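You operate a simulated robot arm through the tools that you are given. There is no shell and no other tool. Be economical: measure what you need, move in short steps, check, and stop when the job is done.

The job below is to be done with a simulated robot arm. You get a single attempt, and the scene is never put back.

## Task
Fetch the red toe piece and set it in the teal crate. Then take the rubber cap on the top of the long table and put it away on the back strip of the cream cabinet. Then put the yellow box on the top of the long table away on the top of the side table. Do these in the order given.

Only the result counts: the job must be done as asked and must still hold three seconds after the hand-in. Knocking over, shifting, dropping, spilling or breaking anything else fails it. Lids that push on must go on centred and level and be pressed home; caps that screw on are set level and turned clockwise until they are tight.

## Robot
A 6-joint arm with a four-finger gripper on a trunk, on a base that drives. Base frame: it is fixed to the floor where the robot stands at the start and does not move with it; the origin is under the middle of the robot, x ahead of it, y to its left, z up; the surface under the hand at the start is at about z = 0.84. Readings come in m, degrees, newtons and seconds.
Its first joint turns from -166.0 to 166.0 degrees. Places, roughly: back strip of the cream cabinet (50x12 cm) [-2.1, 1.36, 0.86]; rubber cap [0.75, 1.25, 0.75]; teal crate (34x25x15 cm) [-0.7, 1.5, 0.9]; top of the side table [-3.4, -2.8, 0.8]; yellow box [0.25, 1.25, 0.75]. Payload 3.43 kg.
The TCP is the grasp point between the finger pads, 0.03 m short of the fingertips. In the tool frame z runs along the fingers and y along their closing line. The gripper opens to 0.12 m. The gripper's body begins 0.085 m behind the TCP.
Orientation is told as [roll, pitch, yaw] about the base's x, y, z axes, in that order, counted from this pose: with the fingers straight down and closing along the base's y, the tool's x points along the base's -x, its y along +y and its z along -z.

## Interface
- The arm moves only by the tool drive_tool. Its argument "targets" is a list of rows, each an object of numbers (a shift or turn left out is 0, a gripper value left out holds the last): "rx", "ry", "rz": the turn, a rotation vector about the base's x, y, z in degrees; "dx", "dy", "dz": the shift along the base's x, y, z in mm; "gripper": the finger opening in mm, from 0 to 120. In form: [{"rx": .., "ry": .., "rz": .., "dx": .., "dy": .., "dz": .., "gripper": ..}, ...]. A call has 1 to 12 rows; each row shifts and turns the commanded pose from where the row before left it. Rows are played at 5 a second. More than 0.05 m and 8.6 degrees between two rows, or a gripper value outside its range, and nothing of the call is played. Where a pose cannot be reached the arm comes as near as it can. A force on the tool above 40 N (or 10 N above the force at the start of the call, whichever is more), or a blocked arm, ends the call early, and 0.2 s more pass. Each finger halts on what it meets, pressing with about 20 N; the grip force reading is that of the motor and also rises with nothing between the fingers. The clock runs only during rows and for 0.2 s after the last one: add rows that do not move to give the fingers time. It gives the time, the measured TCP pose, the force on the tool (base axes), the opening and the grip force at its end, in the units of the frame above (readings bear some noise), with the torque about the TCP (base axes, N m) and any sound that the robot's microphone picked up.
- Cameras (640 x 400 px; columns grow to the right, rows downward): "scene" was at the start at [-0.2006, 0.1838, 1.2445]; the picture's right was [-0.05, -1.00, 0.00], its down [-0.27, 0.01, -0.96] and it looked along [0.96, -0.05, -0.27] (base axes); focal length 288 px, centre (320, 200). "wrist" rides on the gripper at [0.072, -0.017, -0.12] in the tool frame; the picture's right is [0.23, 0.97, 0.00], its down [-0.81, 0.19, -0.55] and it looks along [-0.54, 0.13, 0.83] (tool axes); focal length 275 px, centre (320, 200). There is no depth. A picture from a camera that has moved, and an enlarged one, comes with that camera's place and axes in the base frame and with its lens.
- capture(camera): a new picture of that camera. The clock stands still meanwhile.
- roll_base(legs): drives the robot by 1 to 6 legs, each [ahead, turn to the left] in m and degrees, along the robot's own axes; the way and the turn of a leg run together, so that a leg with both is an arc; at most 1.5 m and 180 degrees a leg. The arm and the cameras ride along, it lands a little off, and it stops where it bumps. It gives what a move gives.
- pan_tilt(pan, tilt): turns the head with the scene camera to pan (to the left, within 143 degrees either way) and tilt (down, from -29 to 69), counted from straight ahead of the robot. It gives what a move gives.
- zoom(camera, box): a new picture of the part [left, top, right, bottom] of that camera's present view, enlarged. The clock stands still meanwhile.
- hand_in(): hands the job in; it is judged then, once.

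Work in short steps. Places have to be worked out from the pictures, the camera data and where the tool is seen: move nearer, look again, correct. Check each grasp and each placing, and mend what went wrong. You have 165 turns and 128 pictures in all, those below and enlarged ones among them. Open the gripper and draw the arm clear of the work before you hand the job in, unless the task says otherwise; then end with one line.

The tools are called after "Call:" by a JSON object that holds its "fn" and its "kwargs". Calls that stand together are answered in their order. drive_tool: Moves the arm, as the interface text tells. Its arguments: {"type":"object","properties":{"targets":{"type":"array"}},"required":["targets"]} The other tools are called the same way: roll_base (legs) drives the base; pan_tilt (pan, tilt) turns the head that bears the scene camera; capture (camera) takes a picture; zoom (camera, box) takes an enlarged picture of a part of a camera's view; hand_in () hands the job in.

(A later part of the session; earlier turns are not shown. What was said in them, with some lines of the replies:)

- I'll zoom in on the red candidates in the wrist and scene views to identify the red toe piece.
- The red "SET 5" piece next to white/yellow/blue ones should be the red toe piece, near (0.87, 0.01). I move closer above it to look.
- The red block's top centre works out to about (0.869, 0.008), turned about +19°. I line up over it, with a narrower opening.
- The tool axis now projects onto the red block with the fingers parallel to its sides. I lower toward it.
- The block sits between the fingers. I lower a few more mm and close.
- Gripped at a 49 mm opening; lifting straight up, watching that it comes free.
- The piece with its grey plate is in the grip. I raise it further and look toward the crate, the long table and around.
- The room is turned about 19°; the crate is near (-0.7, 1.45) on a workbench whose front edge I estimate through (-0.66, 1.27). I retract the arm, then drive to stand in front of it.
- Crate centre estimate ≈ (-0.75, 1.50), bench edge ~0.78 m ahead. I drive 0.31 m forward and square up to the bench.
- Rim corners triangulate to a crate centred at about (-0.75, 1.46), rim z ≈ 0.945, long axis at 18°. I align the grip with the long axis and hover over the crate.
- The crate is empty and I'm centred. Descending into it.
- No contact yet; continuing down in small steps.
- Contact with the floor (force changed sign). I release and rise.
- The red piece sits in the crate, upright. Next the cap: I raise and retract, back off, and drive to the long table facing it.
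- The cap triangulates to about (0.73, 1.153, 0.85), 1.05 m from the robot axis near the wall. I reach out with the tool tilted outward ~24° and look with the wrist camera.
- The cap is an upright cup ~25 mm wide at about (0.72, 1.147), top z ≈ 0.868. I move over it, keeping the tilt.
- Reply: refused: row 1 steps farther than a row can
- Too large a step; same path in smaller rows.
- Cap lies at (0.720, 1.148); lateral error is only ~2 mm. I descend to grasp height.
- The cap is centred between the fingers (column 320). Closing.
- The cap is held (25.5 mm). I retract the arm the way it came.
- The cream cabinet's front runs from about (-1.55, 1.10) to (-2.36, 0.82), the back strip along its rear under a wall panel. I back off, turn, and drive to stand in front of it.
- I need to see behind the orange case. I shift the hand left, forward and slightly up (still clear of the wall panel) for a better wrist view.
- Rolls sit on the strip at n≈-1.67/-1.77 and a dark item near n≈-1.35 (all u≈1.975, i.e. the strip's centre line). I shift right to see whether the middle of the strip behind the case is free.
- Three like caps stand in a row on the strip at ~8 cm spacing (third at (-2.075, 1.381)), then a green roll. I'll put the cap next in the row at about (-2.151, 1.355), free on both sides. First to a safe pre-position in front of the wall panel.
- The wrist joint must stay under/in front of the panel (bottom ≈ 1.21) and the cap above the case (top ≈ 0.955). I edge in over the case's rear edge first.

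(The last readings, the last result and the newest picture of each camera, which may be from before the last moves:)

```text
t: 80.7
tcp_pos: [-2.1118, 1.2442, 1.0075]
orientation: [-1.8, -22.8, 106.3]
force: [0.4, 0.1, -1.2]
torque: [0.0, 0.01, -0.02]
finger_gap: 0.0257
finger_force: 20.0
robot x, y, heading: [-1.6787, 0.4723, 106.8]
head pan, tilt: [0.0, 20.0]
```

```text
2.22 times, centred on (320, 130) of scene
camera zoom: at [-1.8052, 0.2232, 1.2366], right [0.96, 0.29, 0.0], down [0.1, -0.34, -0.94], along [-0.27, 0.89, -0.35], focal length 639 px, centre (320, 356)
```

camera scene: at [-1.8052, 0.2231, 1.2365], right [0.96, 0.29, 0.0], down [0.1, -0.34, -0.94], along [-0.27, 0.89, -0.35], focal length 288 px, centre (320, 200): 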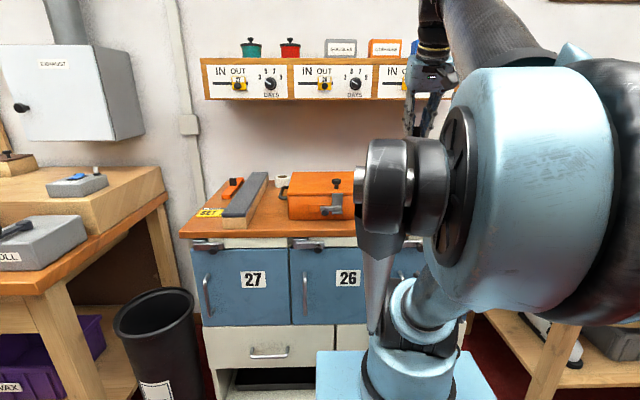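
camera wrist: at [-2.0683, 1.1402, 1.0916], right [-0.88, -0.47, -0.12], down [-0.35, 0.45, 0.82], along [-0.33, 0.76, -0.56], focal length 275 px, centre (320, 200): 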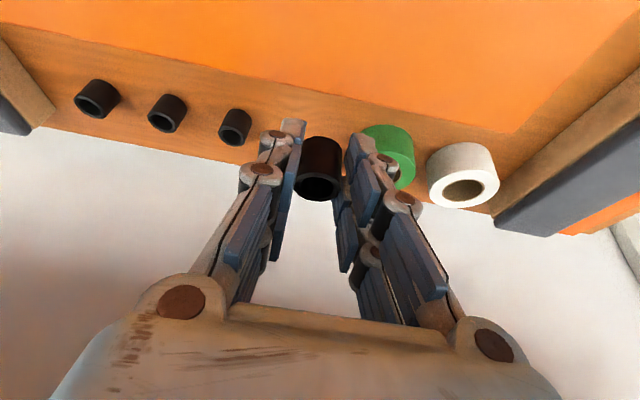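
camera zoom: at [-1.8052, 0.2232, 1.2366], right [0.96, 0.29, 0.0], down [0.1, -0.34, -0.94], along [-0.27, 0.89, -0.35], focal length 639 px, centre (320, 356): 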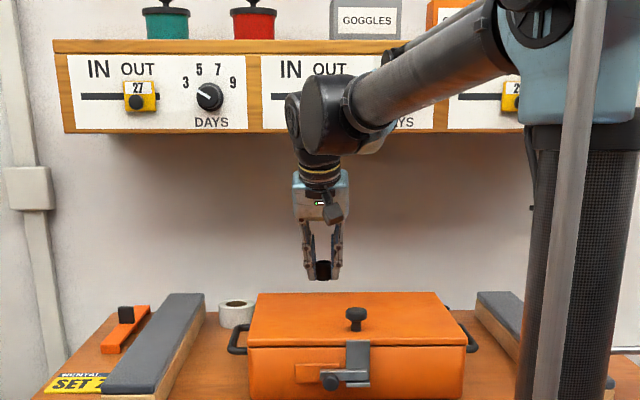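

Gap between third cap and green roll is centred near n≈-1.58; I shift 1 cm right while stepping down behind the case.

Call:
{"fn": "drive_tool", "kwargs": {"targets": [{"dx": 4, "dy": 17, "dz": -34}, {"dx": -8, "dy": 24, "dz": -40}, {"dx": -6, "dy": 19, "dz": -28}, {}]}}

Call:
{"fn": "capture", "kwargs": {"camera": "wrist"}}

Call:
{"fn": "zoom", "kwargs": {"camera": "scene", "box": [200, 40, 440, 220]}}

```text
t: 81.7
tcp_pos: [-2.1218, 1.3042, 0.9055]
orientation: [-1.7, -22.9, 106.3]
force: [-0.1, 0.2, -0.3]
torque: [-0.02, -0.04, 0.0]
finger_gap: 0.0257
finger_force: 20.3
robot x, y, heading: [-1.6831, 0.4724, 107.1]
head pan, tilt: [0.0, 20.0]
```

```text
89 pictures are left
camera wrist: at [-2.0789, 1.2, 0.9908], right [-0.88, -0.47, -0.12], down [-0.35, 0.45, 0.82], along [-0.33, 0.76, -0.56], focal length 275 px, centre (320, 200)
```

wrist: 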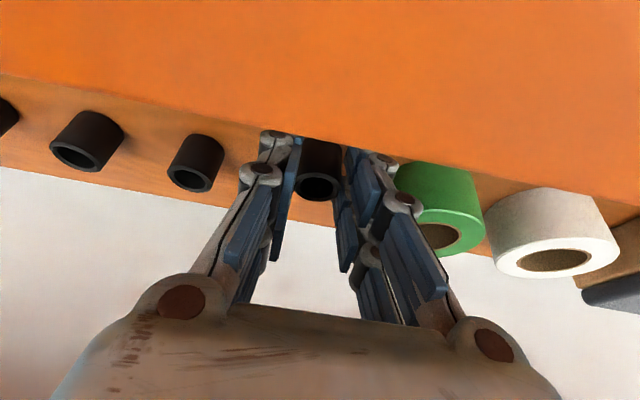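

```text
2.22 times, centred on (320, 130) of scene
camera zoom: at [-1.8053, 0.2233, 1.2366], right [0.96, 0.29, 0.0], down [0.1, -0.34, -0.94], along [-0.27, 0.89, -0.35], focal length 639 px, centre (320, 356)
```

zoom: 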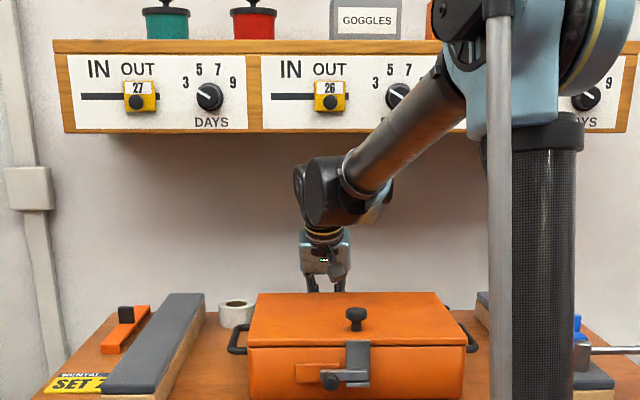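

All clear of case and panel. I slide in 4 cm and lower.

Call:
{"fn": "drive_tool", "kwargs": {"targets": [{"dx": -7, "dy": 19, "dz": -8}, {"dx": -6, "dy": 19, "dz": -5}, {"dz": -5}, {}]}}

Call:
{"fn": "capture", "kwargs": {"camera": "wrist"}}

```text
t: 82.3
tcp_pos: [-2.1316, 1.3286, 0.9044]
orientation: [-1.7, -23.5, 106.4]
force: [-1.2, 2.8, -2.7]
torque: [-0.04, -0.07, -0.03]
finger_gap: 0.0257
finger_force: 19.9
robot x, y, heading: [-1.6785, 0.4731, 107.0]
head pan, tilt: [0.0, 20.0]
stopped in row 3: the force on the tool passed its limit at 57 N (the readings are from after the stop); the commanded pose is now the measured one
```

```text
87 pictures are left
camera wrist: at [-2.0873, 1.2249, 0.9889], right [-0.88, -0.47, -0.12], down [-0.35, 0.45, 0.82], along [-0.33, 0.76, -0.55], focal length 275 px, centre (320, 200)
```

wrist: 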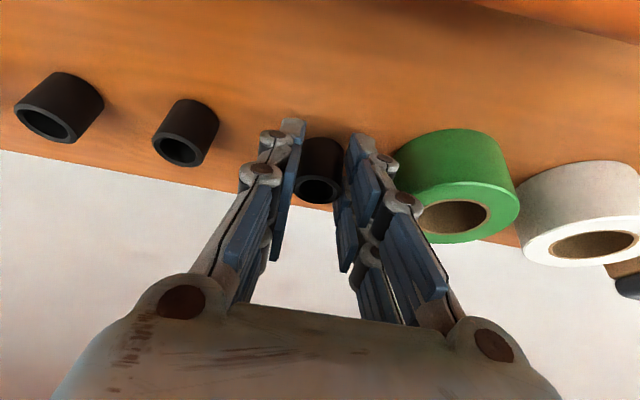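

The stop shows the cap bottom met the strip: its surface is at z≈0.86. The cap is now at u≈1.96, in line with the others. I look, then lower in tiny steps.

Call:
{"fn": "drive_tool", "kwargs": {"targets": [{"dz": -1}, {}]}}

Call:
{"fn": "zoom", "kwargs": {"camera": "scene", "box": [200, 40, 440, 220]}}

Call:
{"fn": "zoom", "kwargs": {"camera": "wrist", "box": [220, 90, 420, 220]}}

```text
t: 82.9
tcp_pos: [-2.1299, 1.3292, 0.9049]
orientation: [-1.7, -23.5, 106.3]
force: [0.3, -0.3, 0.2]
torque: [0.01, -0.07, 0.03]
finger_gap: 0.0251
finger_force: 19.9
robot x, y, heading: [-1.6849, 0.472, 107.0]
head pan, tilt: [0.0, 20.0]
```

```text
2.22 times, centred on (320, 130) of scene
camera zoom: at [-1.8053, 0.2233, 1.2366], right [0.96, 0.29, 0.0], down [0.1, -0.34, -0.94], along [-0.27, 0.89, -0.35], focal length 639 px, centre (320, 356)
```

zoom: 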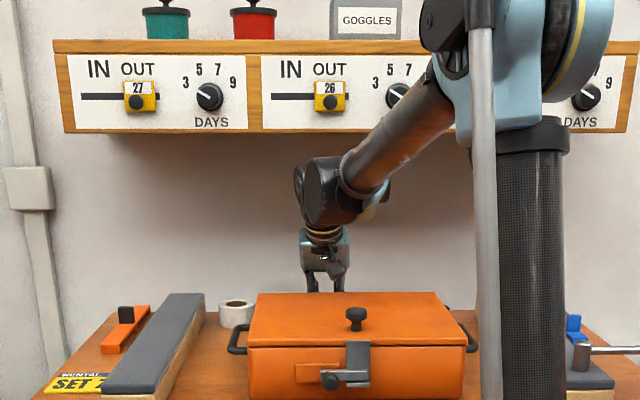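

```text
3.08 times, centred on (320, 155) of wrist
camera zoom: at [-2.0869, 1.2242, 0.9885], right [-0.88, -0.46, -0.12], down [-0.35, 0.45, 0.83], along [-0.33, 0.77, -0.55], focal length 847 px, centre (320, 338)
```

zoom: 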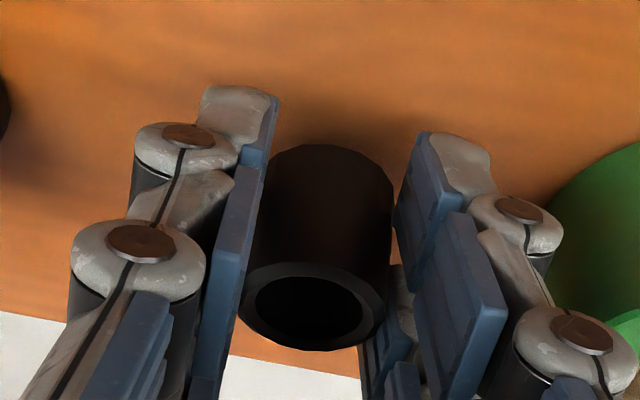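

No contact force yet; lowering in 2 mm steps.

Call:
{"fn": "drive_tool", "kwargs": {"targets": [{"dz": -2}, {"dz": -2}, {}]}}

```text
t: 83.7
tcp_pos: [-2.1304, 1.3293, 0.9]
orientation: [-1.8, -23.5, 106.4]
force: [-0.1, -0.4, -0.4]
torque: [0.05, -0.02, -0.06]
finger_gap: 0.0256
finger_force: 20.1
robot x, y, heading: [-1.6814, 0.4711, 107.1]
head pan, tilt: [0.0, 20.0]
```

Call:
{"fn": "drive_tool", "kwargs": {"targets": [{"dz": -2}, {"dz": -2}, {}]}}

```text
t: 84.5
tcp_pos: [-2.1304, 1.3292, 0.8969]
orientation: [-1.7, -23.5, 106.3]
force: [0.4, 0.9, 0.2]
torque: [0.0, 0.01, 0.0]
finger_gap: 0.0257
finger_force: 20.0
robot x, y, heading: [-1.6827, 0.4759, 107.1]
head pan, tilt: [0.0, 20.0]
```

Call:
{"fn": "drive_tool", "kwargs": {"targets": [{"dz": -2}, {"dz": -2}, {}]}}

Call:
{"fn": "capture", "kwargs": {"camera": "wrist"}}

```text
t: 85.2
tcp_pos: [-2.1265, 1.3192, 0.9062]
orientation: [-1.7, -24.4, 106.2]
force: [-1.4, 2.4, -1.8]
torque: [-0.12, -0.11, -0.05]
finger_gap: 0.0254
finger_force: 20.0
robot x, y, heading: [-1.6808, 0.4689, 107.3]
head pan, tilt: [0.0, 20.0]
stopped in row 3: the force on the tool passed its limit at 46 N (the readings are from after the stop); the commanded pose is now the measured one
```

```text
84 pictures are left
camera wrist: at [-2.0838, 1.2145, 0.9874], right [-0.88, -0.46, -0.12], down [-0.34, 0.43, 0.83], along [-0.33, 0.77, -0.54], focal length 275 px, centre (320, 200)
```

wrist: 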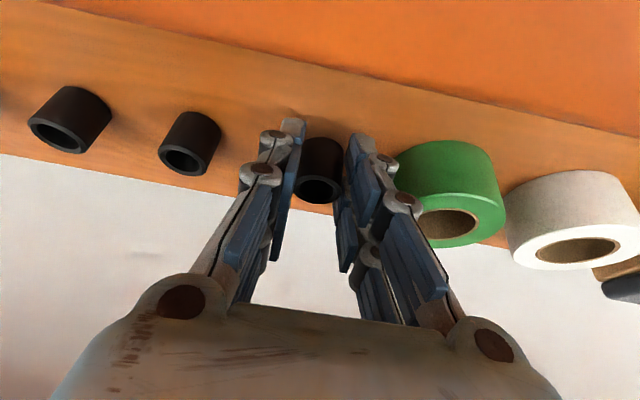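

The contact at TCP z≈0.893 corresponds to fingertips/cap meeting the strip (surface ≈0.86; cap has slid up flush with the tips). I restore the pose (tilt, 1.7 cm forward), lower to just above contact and check force.

Call:
{"fn": "drive_tool", "kwargs": {"targets": [{"rx": -1.9, "ry": -0.57}, {"dx": -3, "dy": 9, "dz": -3}, {"dx": -3, "dy": 8, "dz": -3}, {"dz": -3}, {}]}}

Call:
{"fn": "zoom", "kwargs": {"camera": "wrist", "box": [140, 80, 540, 280]}}

```text
t: 86.4
tcp_pos: [-2.1326, 1.3376, 0.8979]
orientation: [-1.7, -22.4, 106.3]
force: [-0.4, 1.0, -1.2]
torque: [-0.01, 0.0, 0.0]
finger_gap: 0.025
finger_force: 20.1
robot x, y, heading: [-1.6805, 0.4708, 106.9]
head pan, tilt: [0.0, 20.0]
```

```text
1.60 times, centred on (340, 180) of wrist
camera zoom: at [-2.0899, 1.234, 0.983], right [-0.88, -0.47, -0.11], down [-0.35, 0.46, 0.81], along [-0.33, 0.75, -0.57], focal length 440 px, centre (288, 232)
```

zoom: 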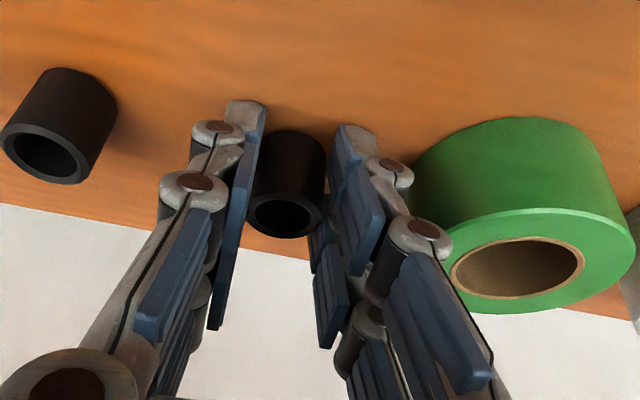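

Pose is good, cap in line with the others. I lower 2 mm more and release slightly.

Call:
{"fn": "drive_tool", "kwargs": {"targets": [{"dz": -2}, {}, {"gripper": 34}, {}, {}]}}

Call:
{"fn": "zoom", "kwargs": {"camera": "wrist", "box": [140, 80, 540, 280]}}

```text
t: 87.6
tcp_pos: [-2.132, 1.336, 0.8958]
orientation: [-1.6, -22.5, 106.3]
force: [-1.5, 3.4, 9.5]
torque: [-0.02, 0.22, -0.04]
finger_gap: 0.0355
finger_force: 0.7
robot x, y, heading: [-1.68, 0.4711, 107.1]
head pan, tilt: [0.0, 20.0]
```

```text
1.60 times, centred on (340, 180) of wrist
camera zoom: at [-2.0897, 1.2335, 0.9813], right [-0.88, -0.47, -0.11], down [-0.35, 0.46, 0.81], along [-0.33, 0.75, -0.57], focal length 440 px, centre (288, 232)
```

zoom: 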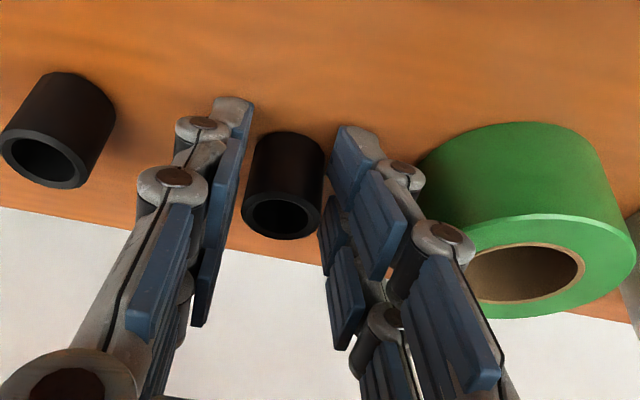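

The cap stands free between the fingers. I retreat along the reverse path: slightly up, back out from under the panel, then up over the case.

Call:
{"fn": "drive_tool", "kwargs": {"targets": [{"dz": 4}, {"dz": 8}, {"dx": 6, "dy": -17, "dz": 3}, {"dx": 6, "dy": -17, "dz": 3}, {"dx": 6, "dy": -18, "dz": 28}, {"dx": 7, "dy": -22, "dz": 36}, {"dx": 5, "dy": -16, "dz": 34}, {"dx": 10, "dy": -30, "dz": 25}, {"dx": 10, "dy": -30, "dz": 25}]}}

Call:
{"fn": "capture", "kwargs": {"camera": "wrist"}}

```text
t: 89.6
tcp_pos: [-2.0844, 1.1881, 1.0599]
orientation: [-1.7, -22.3, 106.3]
force: [-0.1, 0.0, 0.0]
torque: [-0.01, 0.0, 0.01]
finger_gap: 0.034
finger_force: 0.0
robot x, y, heading: [-1.6835, 0.471, 106.9]
head pan, tilt: [0.0, 20.0]
```

```text
81 pictures are left
camera wrist: at [-2.0414, 1.0848, 1.1457], right [-0.88, -0.47, -0.11], down [-0.35, 0.46, 0.81], along [-0.33, 0.75, -0.57], focal length 275 px, centre (320, 200)
```

wrist: 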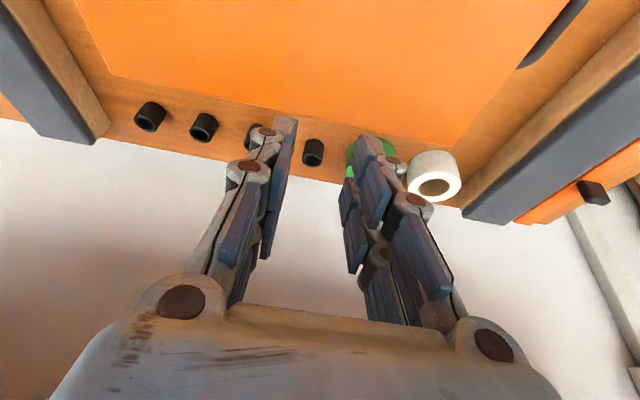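

The cap stands upright in line with the others. I retract the arm and undo the tilt.

Call:
{"fn": "drive_tool", "kwargs": {"targets": [{"dx": 14, "dy": -34, "dz": 14, "rx": -2.6, "ry": -0.8}, {"dx": 14, "dy": -34, "dz": 14, "rx": -2.6, "ry": -0.8}, {"dx": 14, "dy": -34, "dz": 14, "rx": -2.6, "ry": -0.8}, {"dx": 14, "dy": -34, "dz": 14, "rx": -2.6, "ry": -0.8}, {"dx": 14, "dy": -34, "dz": 14, "rx": -2.6, "ry": -0.8}, {"dx": 14, "dy": -34, "dz": 14, "rx": -2.6, "ry": -0.8}, {"dx": 14, "dy": -34, "rx": -2.6, "ry": -0.8}, {"dx": 14, "dy": -34, "rx": -2.6, "ry": -0.8}, {"dx": 14, "dy": -34}, {}]}}

```text
t: 91.8
tcp_pos: [-1.9582, 0.8809, 1.1451]
orientation: [-2.0, -0.5, 106.3]
force: [-0.5, 0.2, -0.1]
torque: [0.0, 0.02, 0.0]
finger_gap: 0.034
finger_force: 0.1
robot x, y, heading: [-1.6782, 0.4716, 106.8]
head pan, tilt: [0.0, 20.0]
```

Before going for the yellow box, I look toward the side table to learn the way.

Call:
{"fn": "pan_tilt", "kwargs": {"pan": 125, "tilt": 15}}

Call:
{"fn": "capture", "kwargs": {"camera": "scene"}}

```text
t: 93.8
tcp_pos: [-1.9584, 0.8816, 1.1451]
orientation: [-2.0, -0.6, 106.5]
force: [0.2, 0.0, -0.2]
torque: [0.01, 0.0, 0.03]
finger_gap: 0.0341
finger_force: 0.0
robot x, y, heading: [-1.6833, 0.4728, 107.0]
head pan, tilt: [125.0, 15.0]
```

```text
80 pictures are left
camera scene: at [-1.8354, 0.0605, 1.2466], right [-0.79, 0.62, -0.01], down [0.16, 0.19, -0.97], along [-0.59, -0.76, -0.25], focal length 288 px, centre (320, 200)
```

scene: 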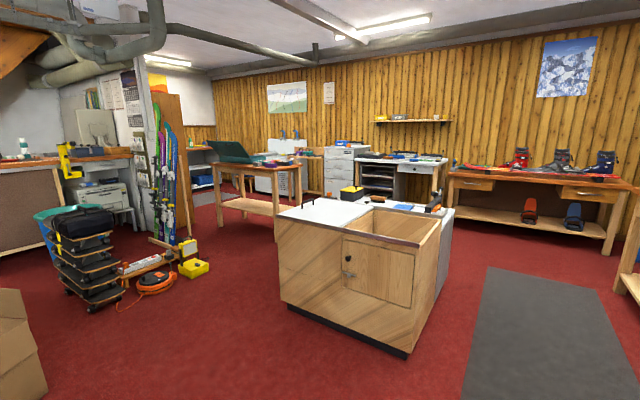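

The side table is likely the wooden table with shelf beyond the island cabinet. Now I drive back to the long table for the yellow box.

Call:
{"fn": "roll_base", "kwargs": {"legs": [[0, -93.3], [1.38, 0]]}}

Call:
{"fn": "pan_tilt", "kwargs": {"pan": 15, "tilt": 30}}

Call:
{"fn": "capture", "kwargs": {"camera": "scene"}}

Call:
{"fn": "capture", "kwargs": {"camera": "wrist"}}

```text
t: 105.3
tcp_pos: [0.0837, 1.1054, 1.145]
orientation: [-2.0, -0.5, 14.8]
force: [0.7, -1.0, 0.5]
torque: [0.03, -0.01, -0.01]
finger_gap: 0.0339
finger_force: 0.1
robot x, y, heading: [-0.3341, 0.8386, 15.4]
head pan, tilt: [125.0, 15.0]
```

```text
t: 107.2
tcp_pos: [0.0713, 1.1013, 1.1499]
orientation: [-1.9, -1.3, 14.8]
force: [-0.1, 0.0, -0.5]
torque: [-0.04, -0.02, -0.03]
finger_gap: 0.034
finger_force: 0.0
robot x, y, heading: [-0.332, 0.8378, 15.6]
head pan, tilt: [15.0, 30.0]
```

```text
79 pictures are left
camera scene: at [-0.5898, 0.9888, 1.2206], right [0.51, -0.86, 0.0], down [-0.44, -0.26, -0.86], along [0.74, 0.44, -0.51], focal length 288 px, centre (320, 200)
```

scene: 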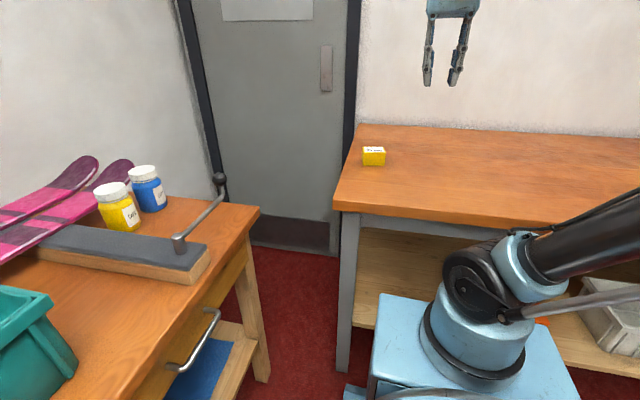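

```text
78 pictures are left
camera wrist: at [0.0016, 1.07, 1.2707], right [-0.47, 0.88, -0.04], down [0.72, 0.41, 0.56], along [0.51, 0.24, -0.82], focal length 275 px, centre (320, 200)
```

wrist: 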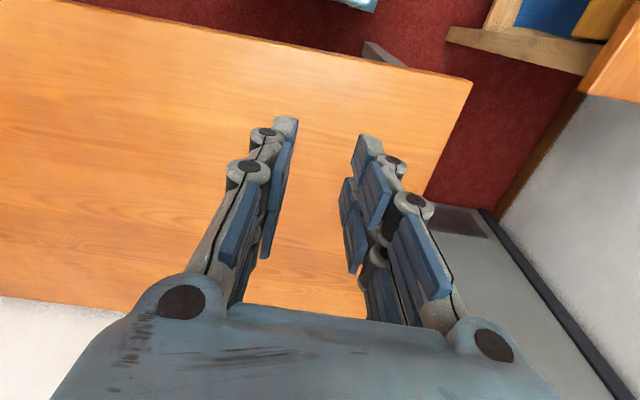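

Call:
{"fn": "zoom", "kwargs": {"camera": "scene", "box": [330, 125, 420, 185]}}

Call:
{"fn": "drive_tool", "kwargs": {"targets": [{"dx": 30, "dy": 27, "rx": 2, "ry": 1, "gripper": 120}, {"dx": 30, "dy": 27}, {"dx": 30, "dy": 27, "dz": -10}, {"dx": 30, "dy": 27, "dz": -20}, {"dx": 10, "dy": 20, "dz": -20}, {}]}}

Call:
{"fn": "capture", "kwargs": {"camera": "wrist"}}

```text
6.67 times, centred on (375, 155) of scene
camera zoom: at [-0.5898, 0.9888, 1.2206], right [0.51, -0.86, 0.0], down [-0.44, -0.26, -0.86], along [0.74, 0.44, -0.51], focal length 1917 px, centre (-47, 500)
```

zoom: 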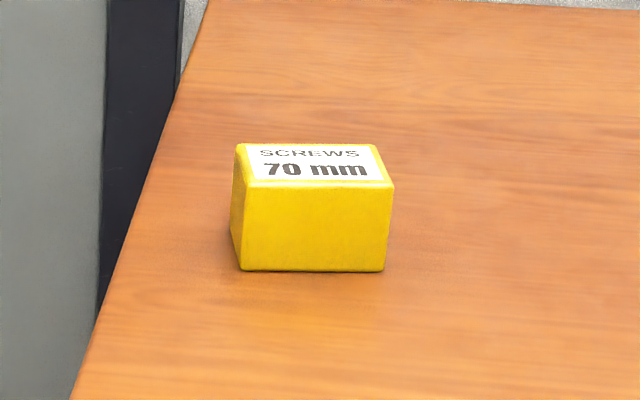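

```text
t: 108.6
tcp_pos: [0.2034, 1.2279, 1.0996]
orientation: [0.3, -0.9, 14.7]
force: [-0.1, 0.5, 0.3]
torque: [-0.02, -0.01, -0.02]
finger_gap: 0.1202
finger_force: 0.0
robot x, y, heading: [-0.3335, 0.8377, 15.5]
head pan, tilt: [15.0, 30.0]
```

```text
76 pictures are left
camera wrist: at [0.1349, 1.1929, 1.2199], right [-0.47, 0.88, 0.0], down [0.73, 0.39, 0.57], along [0.5, 0.27, -0.82], focal length 275 px, centre (320, 200)
```

wrist: 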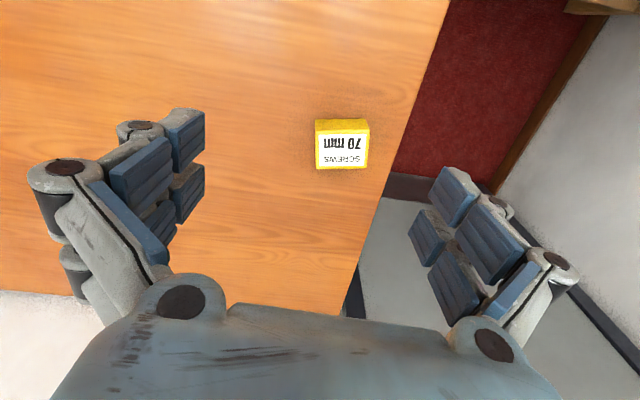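

The yellow box's top centre is at (0.254, 1.290), turned ~29°, about 67 mm wide along my closing line. I align over it.

Call:
{"fn": "drive_tool", "kwargs": {"targets": [{"dx": 17, "dy": 21, "dz": -20, "rz": 7.1, "gripper": 100}, {"dx": 17, "dy": 21, "dz": -25, "rz": 7.1}, {"dx": 17, "dy": 20, "dz": -25}, {"dz": -40}, {"dz": -30}, {}]}}

Call:
{"fn": "capture", "kwargs": {"camera": "wrist"}}

```text
t: 110.0
tcp_pos: [0.2516, 1.2912, 0.9624]
orientation: [0.2, -0.9, 28.9]
force: [-0.5, -0.2, -0.7]
torque: [0.02, 0.01, 0.01]
finger_gap: 0.1003
finger_force: 0.0
robot x, y, heading: [-0.336, 0.8417, 15.2]
head pan, tilt: [15.0, 30.0]
```

```text
75 pictures are left
camera wrist: at [0.1949, 1.2415, 1.0806], right [-0.67, 0.74, 0.0], down [0.61, 0.55, 0.57], along [0.42, 0.38, -0.82], focal length 275 px, centre (320, 200)
```

wrist: 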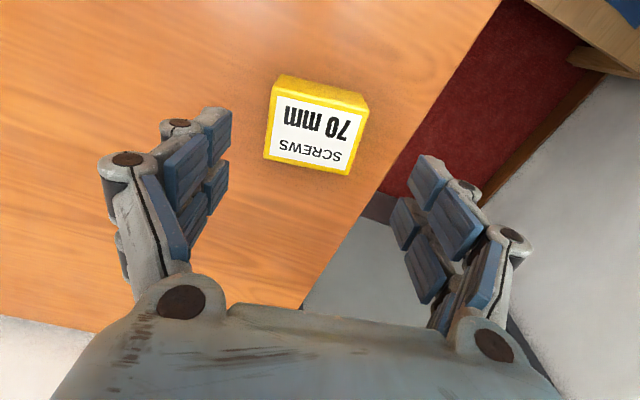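

Aligned within a few mm; small correction, then down and close.

Call:
{"fn": "drive_tool", "kwargs": {"targets": [{"dx": -2, "dy": -4, "dz": -30}, {"dz": -30}, {"dz": -22}, {}]}}

Call:
{"fn": "capture", "kwargs": {"camera": "wrist"}}

```text
t: 111.0
tcp_pos: [0.2491, 1.2862, 0.8801]
orientation: [0.3, -1.0, 28.9]
force: [0.0, -1.1, -0.3]
torque: [-0.03, 0.0, -0.01]
finger_gap: 0.0999
finger_force: 0.1
robot x, y, heading: [-0.3361, 0.8392, 15.2]
head pan, tilt: [15.0, 30.0]
```

```text
74 pictures are left
camera wrist: at [0.1921, 1.2381, 0.9986], right [-0.67, 0.74, 0.0], down [0.61, 0.55, 0.57], along [0.42, 0.38, -0.82], focal length 275 px, centre (320, 200)
```

wrist: 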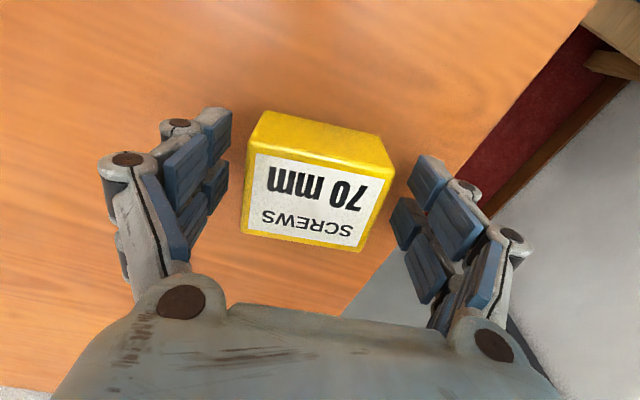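

Call:
{"fn": "drive_tool", "kwargs": {"targets": [{"gripper": 45}, {}, {}]}}

Call:
{"fn": "drive_tool", "kwargs": {"targets": [{"dz": 10}, {"dz": 20}, {"dz": 40}, {"dz": 40}, {"dz": 40}]}}

Call:
{"fn": "capture", "kwargs": {"camera": "wrist"}}

```text
t: 111.8
tcp_pos: [0.2494, 1.2872, 0.8795]
orientation: [0.3, -0.9, 28.9]
force: [0.5, -0.8, 1.1]
torque: [0.03, 0.04, 0.02]
finger_gap: 0.0697
finger_force: 20.3
robot x, y, heading: [-0.3316, 0.8396, 15.6]
head pan, tilt: [15.0, 30.0]
```

```text
t: 113.0
tcp_pos: [0.2502, 1.2858, 1.0278]
orientation: [0.3, -0.9, 28.9]
force: [0.4, -0.3, -1.2]
torque: [-0.02, 0.02, 0.04]
finger_gap: 0.0698
finger_force: 19.7
robot x, y, heading: [-0.3323, 0.8376, 15.5]
head pan, tilt: [15.0, 30.0]
```

```text
73 pictures are left
camera wrist: at [0.1932, 1.2373, 1.1479], right [-0.67, 0.74, 0.0], down [0.61, 0.55, 0.57], along [0.42, 0.38, -0.82], focal length 275 px, centre (320, 200)
```

wrist: 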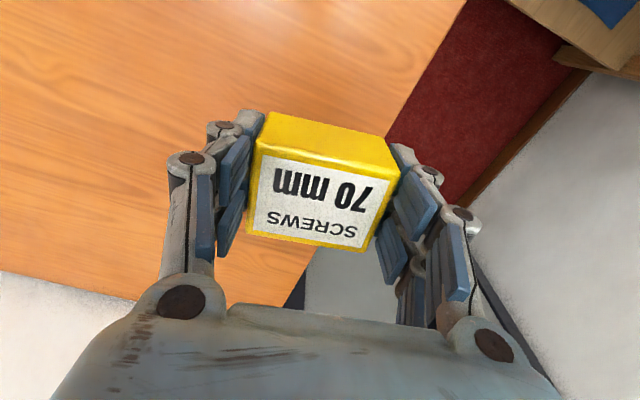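

Box held (70 mm). I raise and retract the arm, back off, turn right and drive the first half toward the side table, passing clear of the island cabinet.

Call:
{"fn": "drive_tool", "kwargs": {"targets": [{"dx": -13, "dy": -39, "dz": 16}, {"dx": -13, "dy": -39, "dz": 16}, {"dx": -13, "dy": -39, "dz": 16}, {"dx": -13, "dy": -39, "dz": 16}, {"dx": -13, "dy": -39, "dz": 16}, {"dx": -13, "dy": -39, "dz": 16}, {"dx": -13, "dy": -39, "dz": 16}, {"dx": -13, "dy": -39, "dz": 10}, {}]}}

Call:
{"fn": "roll_base", "kwargs": {"legs": [[-0.2, 0], [0, -135.7], [1.4, 0]]}}

Call:
{"fn": "pan_tilt", "kwargs": {"pan": 12, "tilt": 20}}

Call:
{"fn": "capture", "kwargs": {"camera": "scene"}}

```text
t: 115.0
tcp_pos: [0.1453, 0.9752, 1.1497]
orientation: [0.3, -0.9, 28.8]
force: [-0.7, 0.6, -0.6]
torque: [-0.02, -0.04, 0.0]
finger_gap: 0.0697
finger_force: 19.8
robot x, y, heading: [-0.3303, 0.837, 15.6]
head pan, tilt: [15.0, 30.0]
```

```text
t: 129.6
tcp_pos: [-1.4836, -0.8415, 1.1493]
orientation: [0.4, -0.9, -107.2]
force: [0.2, -0.7, -1.2]
torque: [-0.03, 0.0, 0.03]
finger_gap: 0.0698
finger_force: 19.8
robot x, y, heading: [-1.231, -0.4115, -120.5]
head pan, tilt: [15.0, 30.0]
```

```text
t: 130.3
tcp_pos: [-1.4775, -0.828, 1.1558]
orientation: [0.1, -1.4, -107.2]
force: [0.4, -1.0, -2.2]
torque: [-0.01, 0.0, 0.0]
finger_gap: 0.0698
finger_force: 19.9
robot x, y, heading: [-1.2303, -0.4158, -120.5]
head pan, tilt: [12.0, 20.0]
```

```text
72 pictures are left
camera scene: at [-0.9496, -0.3445, 1.2365], right [-0.95, 0.32, 0.0], down [0.11, 0.34, -0.94], along [-0.29, -0.89, -0.35], focal length 288 px, centre (320, 200)
```

scene: 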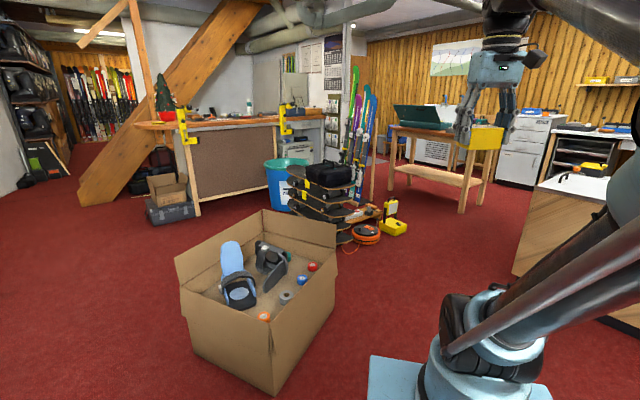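

The cardboard box is left of my path and the island right; I go via a waypoint near (-2.08, -1.62) and look again.

Call:
{"fn": "roll_base", "kwargs": {"legs": [[0, -4.7], [1.47, 0], [0, -24.2]]}}

Call:
{"fn": "pan_tilt", "kwargs": {"pan": 20, "tilt": 25}}

Call:
{"fn": "capture", "kwargs": {"camera": "scene"}}

```text
t: 139.7
tcp_pos: [-2.4861, -1.8765, 1.1554]
orientation: [0.1, -1.5, -135.2]
force: [0.0, -0.1, -1.1]
torque: [0.02, -0.02, -0.02]
finger_gap: 0.0697
finger_force: 20.5
robot x, y, heading: [-2.0698, -1.6223, -148.4]
head pan, tilt: [12.0, 20.0]
```

```text
t: 140.3
tcp_pos: [-2.4734, -1.8691, 1.1615]
orientation: [-0.1, -2.2, -135.1]
force: [-0.2, 0.3, -0.4]
torque: [-0.01, 0.01, -0.01]
finger_gap: 0.0697
finger_force: 19.8
robot x, y, heading: [-2.0724, -1.6251, -148.5]
head pan, tilt: [20.0, 25.0]
```

```text
71 pictures are left
camera scene: at [-1.781, -1.7052, 1.2286], right [-0.78, 0.62, 0.0], down [0.27, 0.34, -0.9], along [-0.56, -0.71, -0.43], focal length 288 px, centre (320, 200)
```

scene: 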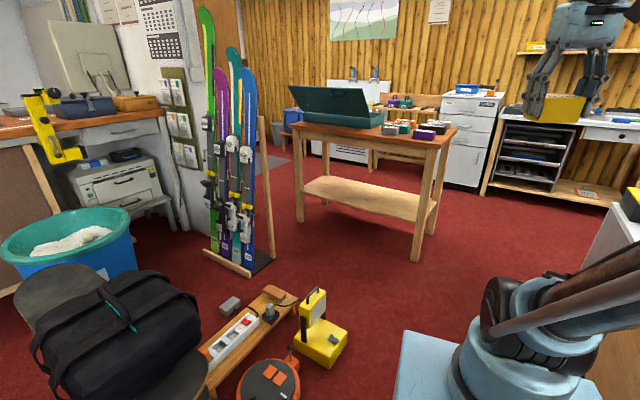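

The side table (with teal case and small boxes) is clear to approach at its near-right corner. I drive there and face it.

Call:
{"fn": "roll_base", "kwargs": {"legs": [[0, -1.4], [0.93, 0], [0, 27]]}}

Call:
{"fn": "pan_tilt", "kwargs": {"pan": 10, "tilt": 35}}

Call:
{"fn": "capture", "kwargs": {"camera": "scene"}}

Call:
{"fn": "capture", "kwargs": {"camera": "wrist"}}

```text
t: 147.2
tcp_pos: [-3.1441, -2.4743, 1.1614]
orientation: [-0.1, -2.2, -110.4]
force: [-0.5, 0.6, -1.1]
torque: [-0.01, 0.0, -0.02]
finger_gap: 0.0697
finger_force: 19.5
robot x, y, heading: [-2.8832, -2.0825, -123.7]
head pan, tilt: [20.0, 25.0]
```

```text
t: 147.9
tcp_pos: [-3.1371, -2.463, 1.1668]
orientation: [-0.2, -2.8, -110.3]
force: [0.8, 0.6, -1.1]
torque: [0.04, -0.01, -0.02]
finger_gap: 0.0695
finger_force: 20.1
robot x, y, heading: [-2.8847, -2.085, -123.7]
head pan, tilt: [10.0, 35.0]
```

```text
70 pictures are left
camera scene: at [-2.599, -2.0264, 1.2128], right [-0.92, 0.4, 0.0], down [0.24, 0.53, -0.81], along [-0.32, -0.74, -0.58], focal length 288 px, centre (320, 200)
```

scene: 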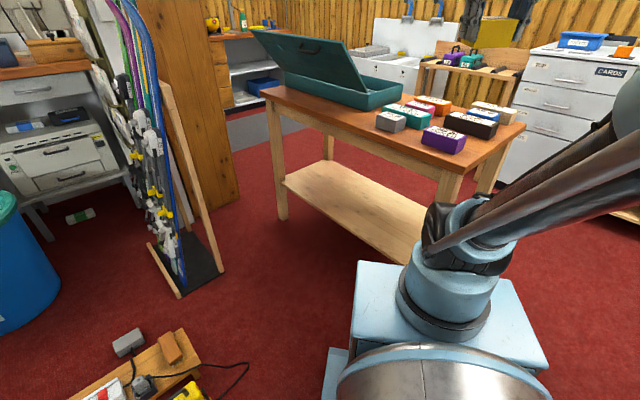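

```text
69 pictures are left
camera wrist: at [-3.1262, -2.3836, 1.2841], right [0.99, -0.12, -0.02], down [-0.09, -0.8, 0.59], along [-0.09, -0.59, -0.81], focal length 275 px, centre (320, 200)
```

wrist: 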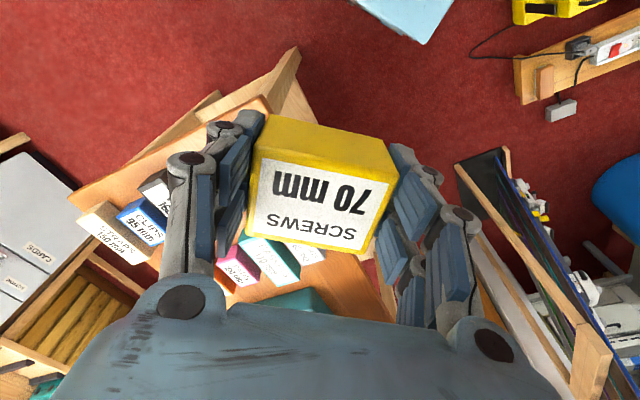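

Call:
{"fn": "zoom", "kwargs": {"camera": "scene", "box": [250, 50, 550, 210]}}

```text
2.13 times, centred on (400, 130) of scene
camera zoom: at [-2.599, -2.0264, 1.2128], right [-0.92, 0.4, 0.0], down [0.24, 0.53, -0.81], along [-0.32, -0.74, -0.58], focal length 614 px, centre (149, 349)
```

zoom: 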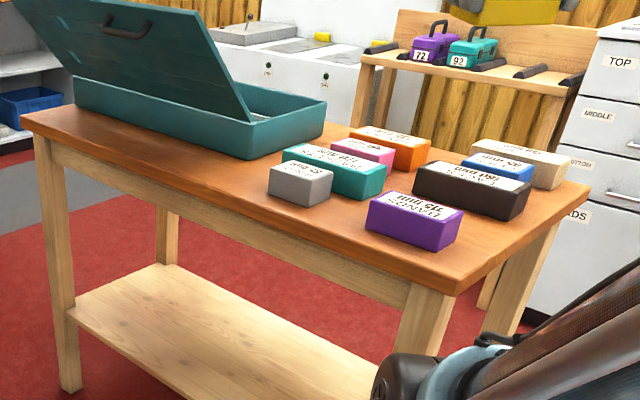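

Free spot on the table: in front-left of the grey box, at about (-3.19, -2.97), table z ≈ 0.79; the teal lid leans nearby, so I'll close along the table's depth. I move there high, turning the grip, and look.

Call:
{"fn": "drive_tool", "kwargs": {"targets": [{"dx": -5, "dy": -42, "rz": 3.9, "rx": 2.6, "ry": -1}, {"dx": -5, "dy": -42, "rz": 3.9}, {"dx": -5, "dy": -42, "rz": 3.9}, {"dx": -5, "dy": -42, "rz": 3.9}, {"dx": -5, "dy": -42, "rz": 3.9}, {"dx": -5, "dy": -42, "rz": 3.9}, {"dx": -5, "dy": -42, "rz": 3.9}, {"dx": -5, "dy": -42, "rz": 3.9}, {"dx": -5, "dy": -42, "rz": 3.9}, {"rz": 3.9}, {}]}}

Call:
{"fn": "capture", "kwargs": {"camera": "wrist"}}

Call:
{"fn": "zoom", "kwargs": {"camera": "scene", "box": [250, 0, 550, 210]}}

```text
t: 150.3
tcp_pos: [-3.1838, -2.8418, 1.1662]
orientation: [-0.1, -0.1, -71.5]
force: [0.4, -0.5, -1.3]
torque: [-0.02, 0.01, 0.02]
finger_gap: 0.0698
finger_force: 20.2
robot x, y, heading: [-2.881, -2.0847, -124.0]
head pan, tilt: [10.0, 35.0]
```

```text
67 pictures are left
camera wrist: at [-3.2221, -2.7779, 1.2871], right [0.85, 0.53, 0.0], down [0.44, -0.71, 0.55], along [0.29, -0.47, -0.83], focal length 275 px, centre (320, 200)
```

wrist: 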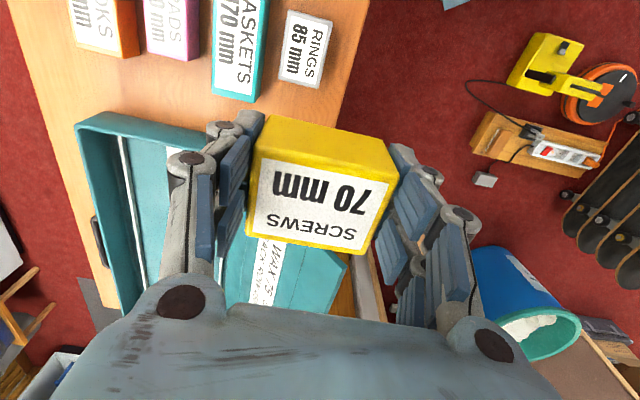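

```text
1.90 times, centred on (400, 105) of scene
camera zoom: at [-2.5991, -2.0266, 1.2128], right [-0.92, 0.4, 0.0], down [0.24, 0.53, -0.81], along [-0.32, -0.74, -0.58], focal length 548 px, centre (168, 381)
```

zoom: 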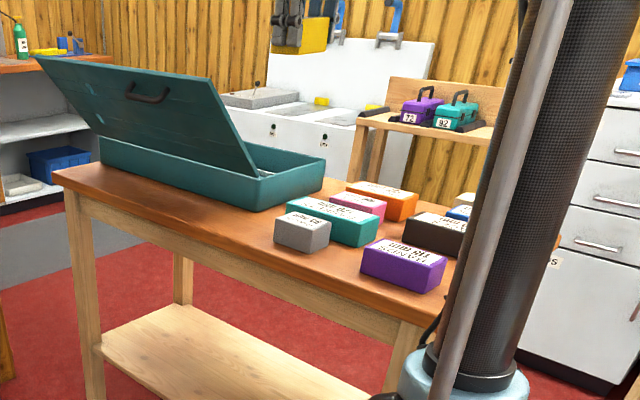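

Closer mapping shows the teal lid crowds that spot. A better one is the ~11×16 cm gap between the grey "RINGS" box and the purple box, around (-3.23, -2.73); I hover there and check.

Call:
{"fn": "drive_tool", "kwargs": {"targets": [{"dx": -16, "dy": 37}, {"dx": -16, "dy": 37}, {"dx": -16, "dy": 37}, {}]}}

Call:
{"fn": "capture", "kwargs": {"camera": "wrist"}}

```text
t: 151.3
tcp_pos: [-3.2312, -2.73, 1.1654]
orientation: [0.1, -0.1, -71.4]
force: [-0.5, 0.0, -1.2]
torque: [0.0, 0.02, 0.01]
finger_gap: 0.0697
finger_force: 19.9
robot x, y, heading: [-2.886, -2.0821, -123.4]
head pan, tilt: [10.0, 35.0]
```

```text
65 pictures are left
camera wrist: at [-3.2704, -2.6663, 1.2866], right [0.85, 0.53, 0.0], down [0.44, -0.71, 0.55], along [0.29, -0.47, -0.83], focal length 275 px, centre (320, 200)
```

wrist: 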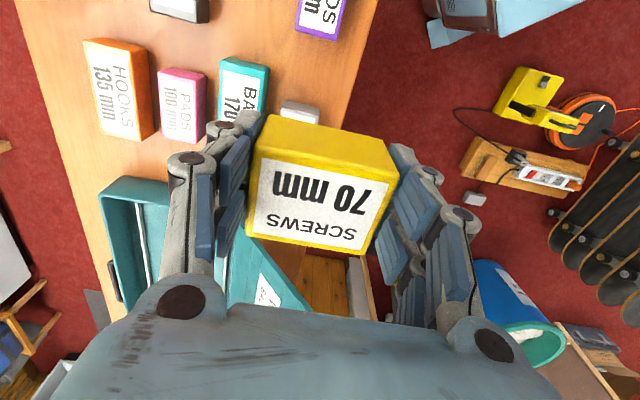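

The hover point sits centred in the gap (u −1.475…−1.571, depth −3.89…−4.02). Small correction, then descend part way.

Call:
{"fn": "drive_tool", "kwargs": {"targets": [{"dx": -8, "dy": 4, "dz": -30}, {"dz": -45}, {"dz": -45}, {"dz": -45}, {"dz": -40}, {"dz": -30}, {}]}}

Call:
{"fn": "capture", "kwargs": {"camera": "wrist"}}

Call:
{"fn": "zoom", "kwargs": {"camera": "scene", "box": [250, 50, 550, 210]}}

```text
t: 152.9
tcp_pos: [-3.238, -2.7267, 0.9302]
orientation: [-0.1, -0.1, -71.4]
force: [-0.6, 0.3, -1.4]
torque: [0.01, -0.01, -0.01]
finger_gap: 0.0697
finger_force: 20.0
robot x, y, heading: [-2.8839, -2.0808, -123.8]
head pan, tilt: [10.0, 35.0]
```

```text
64 pictures are left
camera wrist: at [-3.2771, -2.6628, 1.0517], right [0.85, 0.53, 0.0], down [0.44, -0.71, 0.55], along [0.29, -0.47, -0.83], focal length 275 px, centre (320, 200)
```

wrist: 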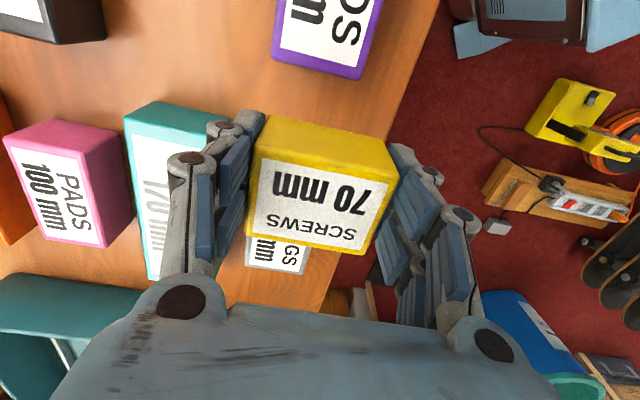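

```text
2.13 times, centred on (400, 130) of scene
camera zoom: at [-2.5991, -2.0265, 1.2128], right [-0.92, 0.4, 0.0], down [0.24, 0.53, -0.81], along [-0.32, -0.74, -0.58], focal length 614 px, centre (149, 349)
```

zoom: 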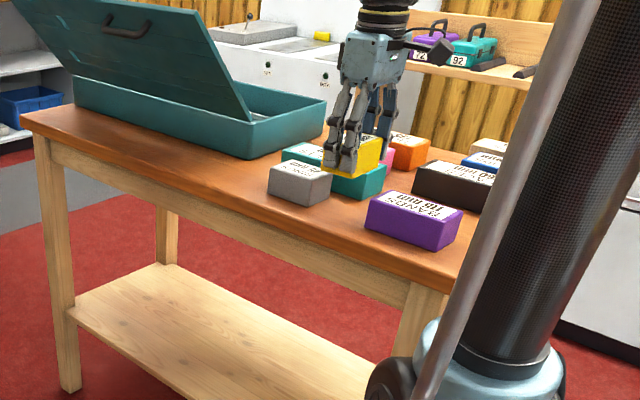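

Clearances look fine on all sides. I continue down, creeping to contact.

Call:
{"fn": "drive_tool", "kwargs": {"targets": [{"dz": -20}, {"dz": -18}, {"dz": -8}, {}]}}

Call:
{"fn": "drive_tool", "kwargs": {"targets": [{"dz": -4}, {"dz": -4}, {}]}}

```text
t: 153.9
tcp_pos: [-3.2384, -2.726, 0.8855]
orientation: [-0.1, -0.1, -71.5]
force: [0.2, 1.2, -1.1]
torque: [0.05, -0.01, 0.0]
finger_gap: 0.0698
finger_force: 19.7
robot x, y, heading: [-2.8854, -2.0835, -123.9]
head pan, tilt: [10.0, 35.0]
```

```text
t: 154.7
tcp_pos: [-3.2376, -2.7252, 0.8789]
orientation: [-0.2, -0.1, -71.4]
force: [1.1, -0.6, -1.3]
torque: [0.0, 0.01, 0.04]
finger_gap: 0.0696
finger_force: 20.2
robot x, y, heading: [-2.8796, -2.0815, -123.9]
head pan, tilt: [10.0, 35.0]
```

Call:
{"fn": "capture", "kwargs": {"camera": "wrist"}}

Call:
{"fn": "drive_tool", "kwargs": {"targets": [{"dz": -4}, {"dz": -4}, {}]}}

```text
62 pictures are left
camera wrist: at [-3.2774, -2.6625, 0.9984], right [0.85, 0.53, 0.0], down [0.44, -0.71, 0.55], along [0.29, -0.47, -0.83], focal length 275 px, centre (320, 200)
```

wrist: 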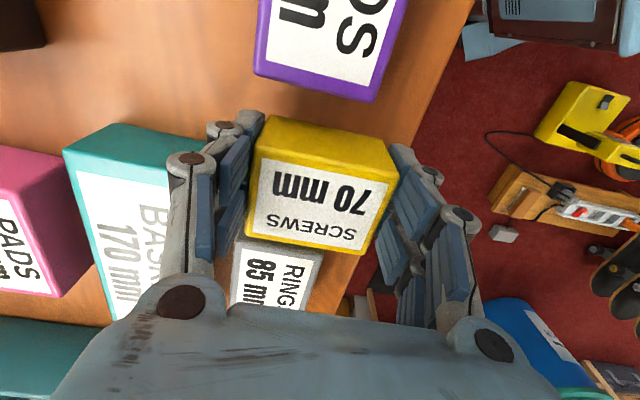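

```text
t: 155.5
tcp_pos: [-3.238, -2.7257, 0.8688]
orientation: [-0.2, -0.1, -71.4]
force: [-1.0, 0.2, -1.0]
torque: [0.02, 0.03, -0.02]
finger_gap: 0.0697
finger_force: 19.8
robot x, y, heading: [-2.8827, -2.0864, -123.6]
head pan, tilt: [10.0, 35.0]
```

Gap to the grey box is ~3 cm; continuing in small steps.

Call:
{"fn": "drive_tool", "kwargs": {"targets": [{"dz": -3}, {"dz": -3}, {}]}}

Call:
{"fn": "drive_tool", "kwargs": {"targets": [{"dz": -3}, {"dz": -3}, {}]}}

Call:
{"fn": "drive_tool", "kwargs": {"targets": [{"dz": -3}, {}]}}

```text
t: 156.3
tcp_pos: [-3.237, -2.7261, 0.8631]
orientation: [-0.1, -0.1, -71.3]
force: [-0.2, -0.7, -1.5]
torque: [0.0, 0.0, -0.03]
finger_gap: 0.0695
finger_force: 19.7
robot x, y, heading: [-2.8818, -2.0825, -123.6]
head pan, tilt: [10.0, 35.0]
```

```text
t: 157.1
tcp_pos: [-3.2386, -2.7253, 0.8581]
orientation: [-0.2, -0.2, -71.4]
force: [-1.3, -1.9, 13.7]
torque: [-0.14, 0.04, -0.05]
finger_gap: 0.0699
finger_force: 19.7
robot x, y, heading: [-2.8828, -2.083, -123.7]
head pan, tilt: [10.0, 35.0]
```

```text
t: 157.7
tcp_pos: [-3.2366, -2.7245, 0.8551]
orientation: [-0.1, -0.1, -71.5]
force: [-1.8, -1.0, 13.9]
torque: [-0.07, 0.06, -0.03]
finger_gap: 0.0698
finger_force: 20.2
robot x, y, heading: [-2.8826, -2.0836, -123.8]
head pan, tilt: [10.0, 35.0]
```

Contact made (13.7 N, table z≈0.818). I release with a small opening, then rise.

Call:
{"fn": "drive_tool", "kwargs": {"targets": [{"gripper": 82}, {}, {"dz": 6}, {"dz": 20}, {"dz": 35}, {"dz": 45}, {"dz": 45}, {"dz": 45}]}}

Call:
{"fn": "capture", "kwargs": {"camera": "wrist"}}

```text
t: 159.5
tcp_pos: [-3.239, -2.7262, 1.0521]
orientation: [0.0, -0.1, -71.5]
force: [-0.6, -0.1, 0.3]
torque: [0.03, 0.0, 0.03]
finger_gap: 0.082
finger_force: 0.0
robot x, y, heading: [-2.8862, -2.0849, -123.6]
head pan, tilt: [10.0, 35.0]
```

```text
61 pictures are left
camera wrist: at [-3.2788, -2.6632, 1.1735], right [0.85, 0.53, 0.0], down [0.44, -0.71, 0.55], along [0.29, -0.47, -0.83], focal length 275 px, centre (320, 200)
```

wrist: 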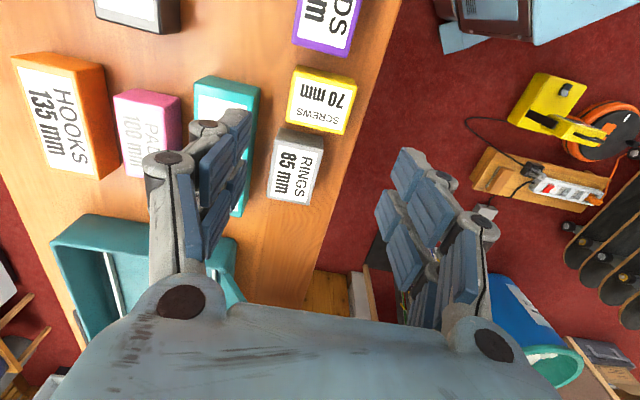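

The yellow box stands upright on the side table with its neighbours undisturbed. I draw the arm clear and open the gripper.

Call:
{"fn": "drive_tool", "kwargs": {"targets": [{"dz": 45}, {"dz": 45}, {"dx": 12, "dy": 38, "gripper": 110}, {"dx": 12, "dy": 38}, {"dx": 12, "dy": 38}, {"dx": 12, "dy": 38}, {"dx": 12, "dy": 38}, {}]}}

Call:
{"fn": "zoom", "kwargs": {"camera": "scene", "box": [250, 50, 550, 210]}}

```text
t: 161.3
tcp_pos: [-3.1765, -2.5347, 1.1414]
orientation: [-0.1, -0.1, -71.5]
force: [-0.4, -0.7, 0.9]
torque: [-0.01, 0.02, 0.01]
finger_gap: 0.1101
finger_force: 0.1
robot x, y, heading: [-2.8834, -2.0825, -123.4]
head pan, tilt: [10.0, 35.0]
```

```text
2.13 times, centred on (400, 130) of scene
camera zoom: at [-2.599, -2.0264, 1.2128], right [-0.92, 0.4, 0.0], down [0.24, 0.53, -0.81], along [-0.32, -0.74, -0.58], focal length 614 px, centre (149, 349)
```

zoom: 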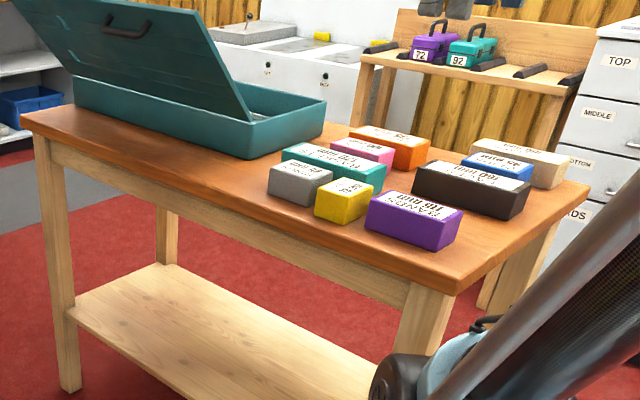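

All three items are in place, the arm is clear and the gripper open. Handing in.

Call:
{"fn": "hand_in", "kwargs": {}}

```text
The job is handed in.
```

I handed the job in with all three items placed in the order you gave: the red toe piece in the teal crate, the rubber cap on the back strip of the cream cabinet, and the yellow box on the side table. While I set down the cap, the force limit stopped the arm twice (57 N and 46 N) when the fingertips met the strip, but afterwards the cap stood upright and nothing looked disturbed.
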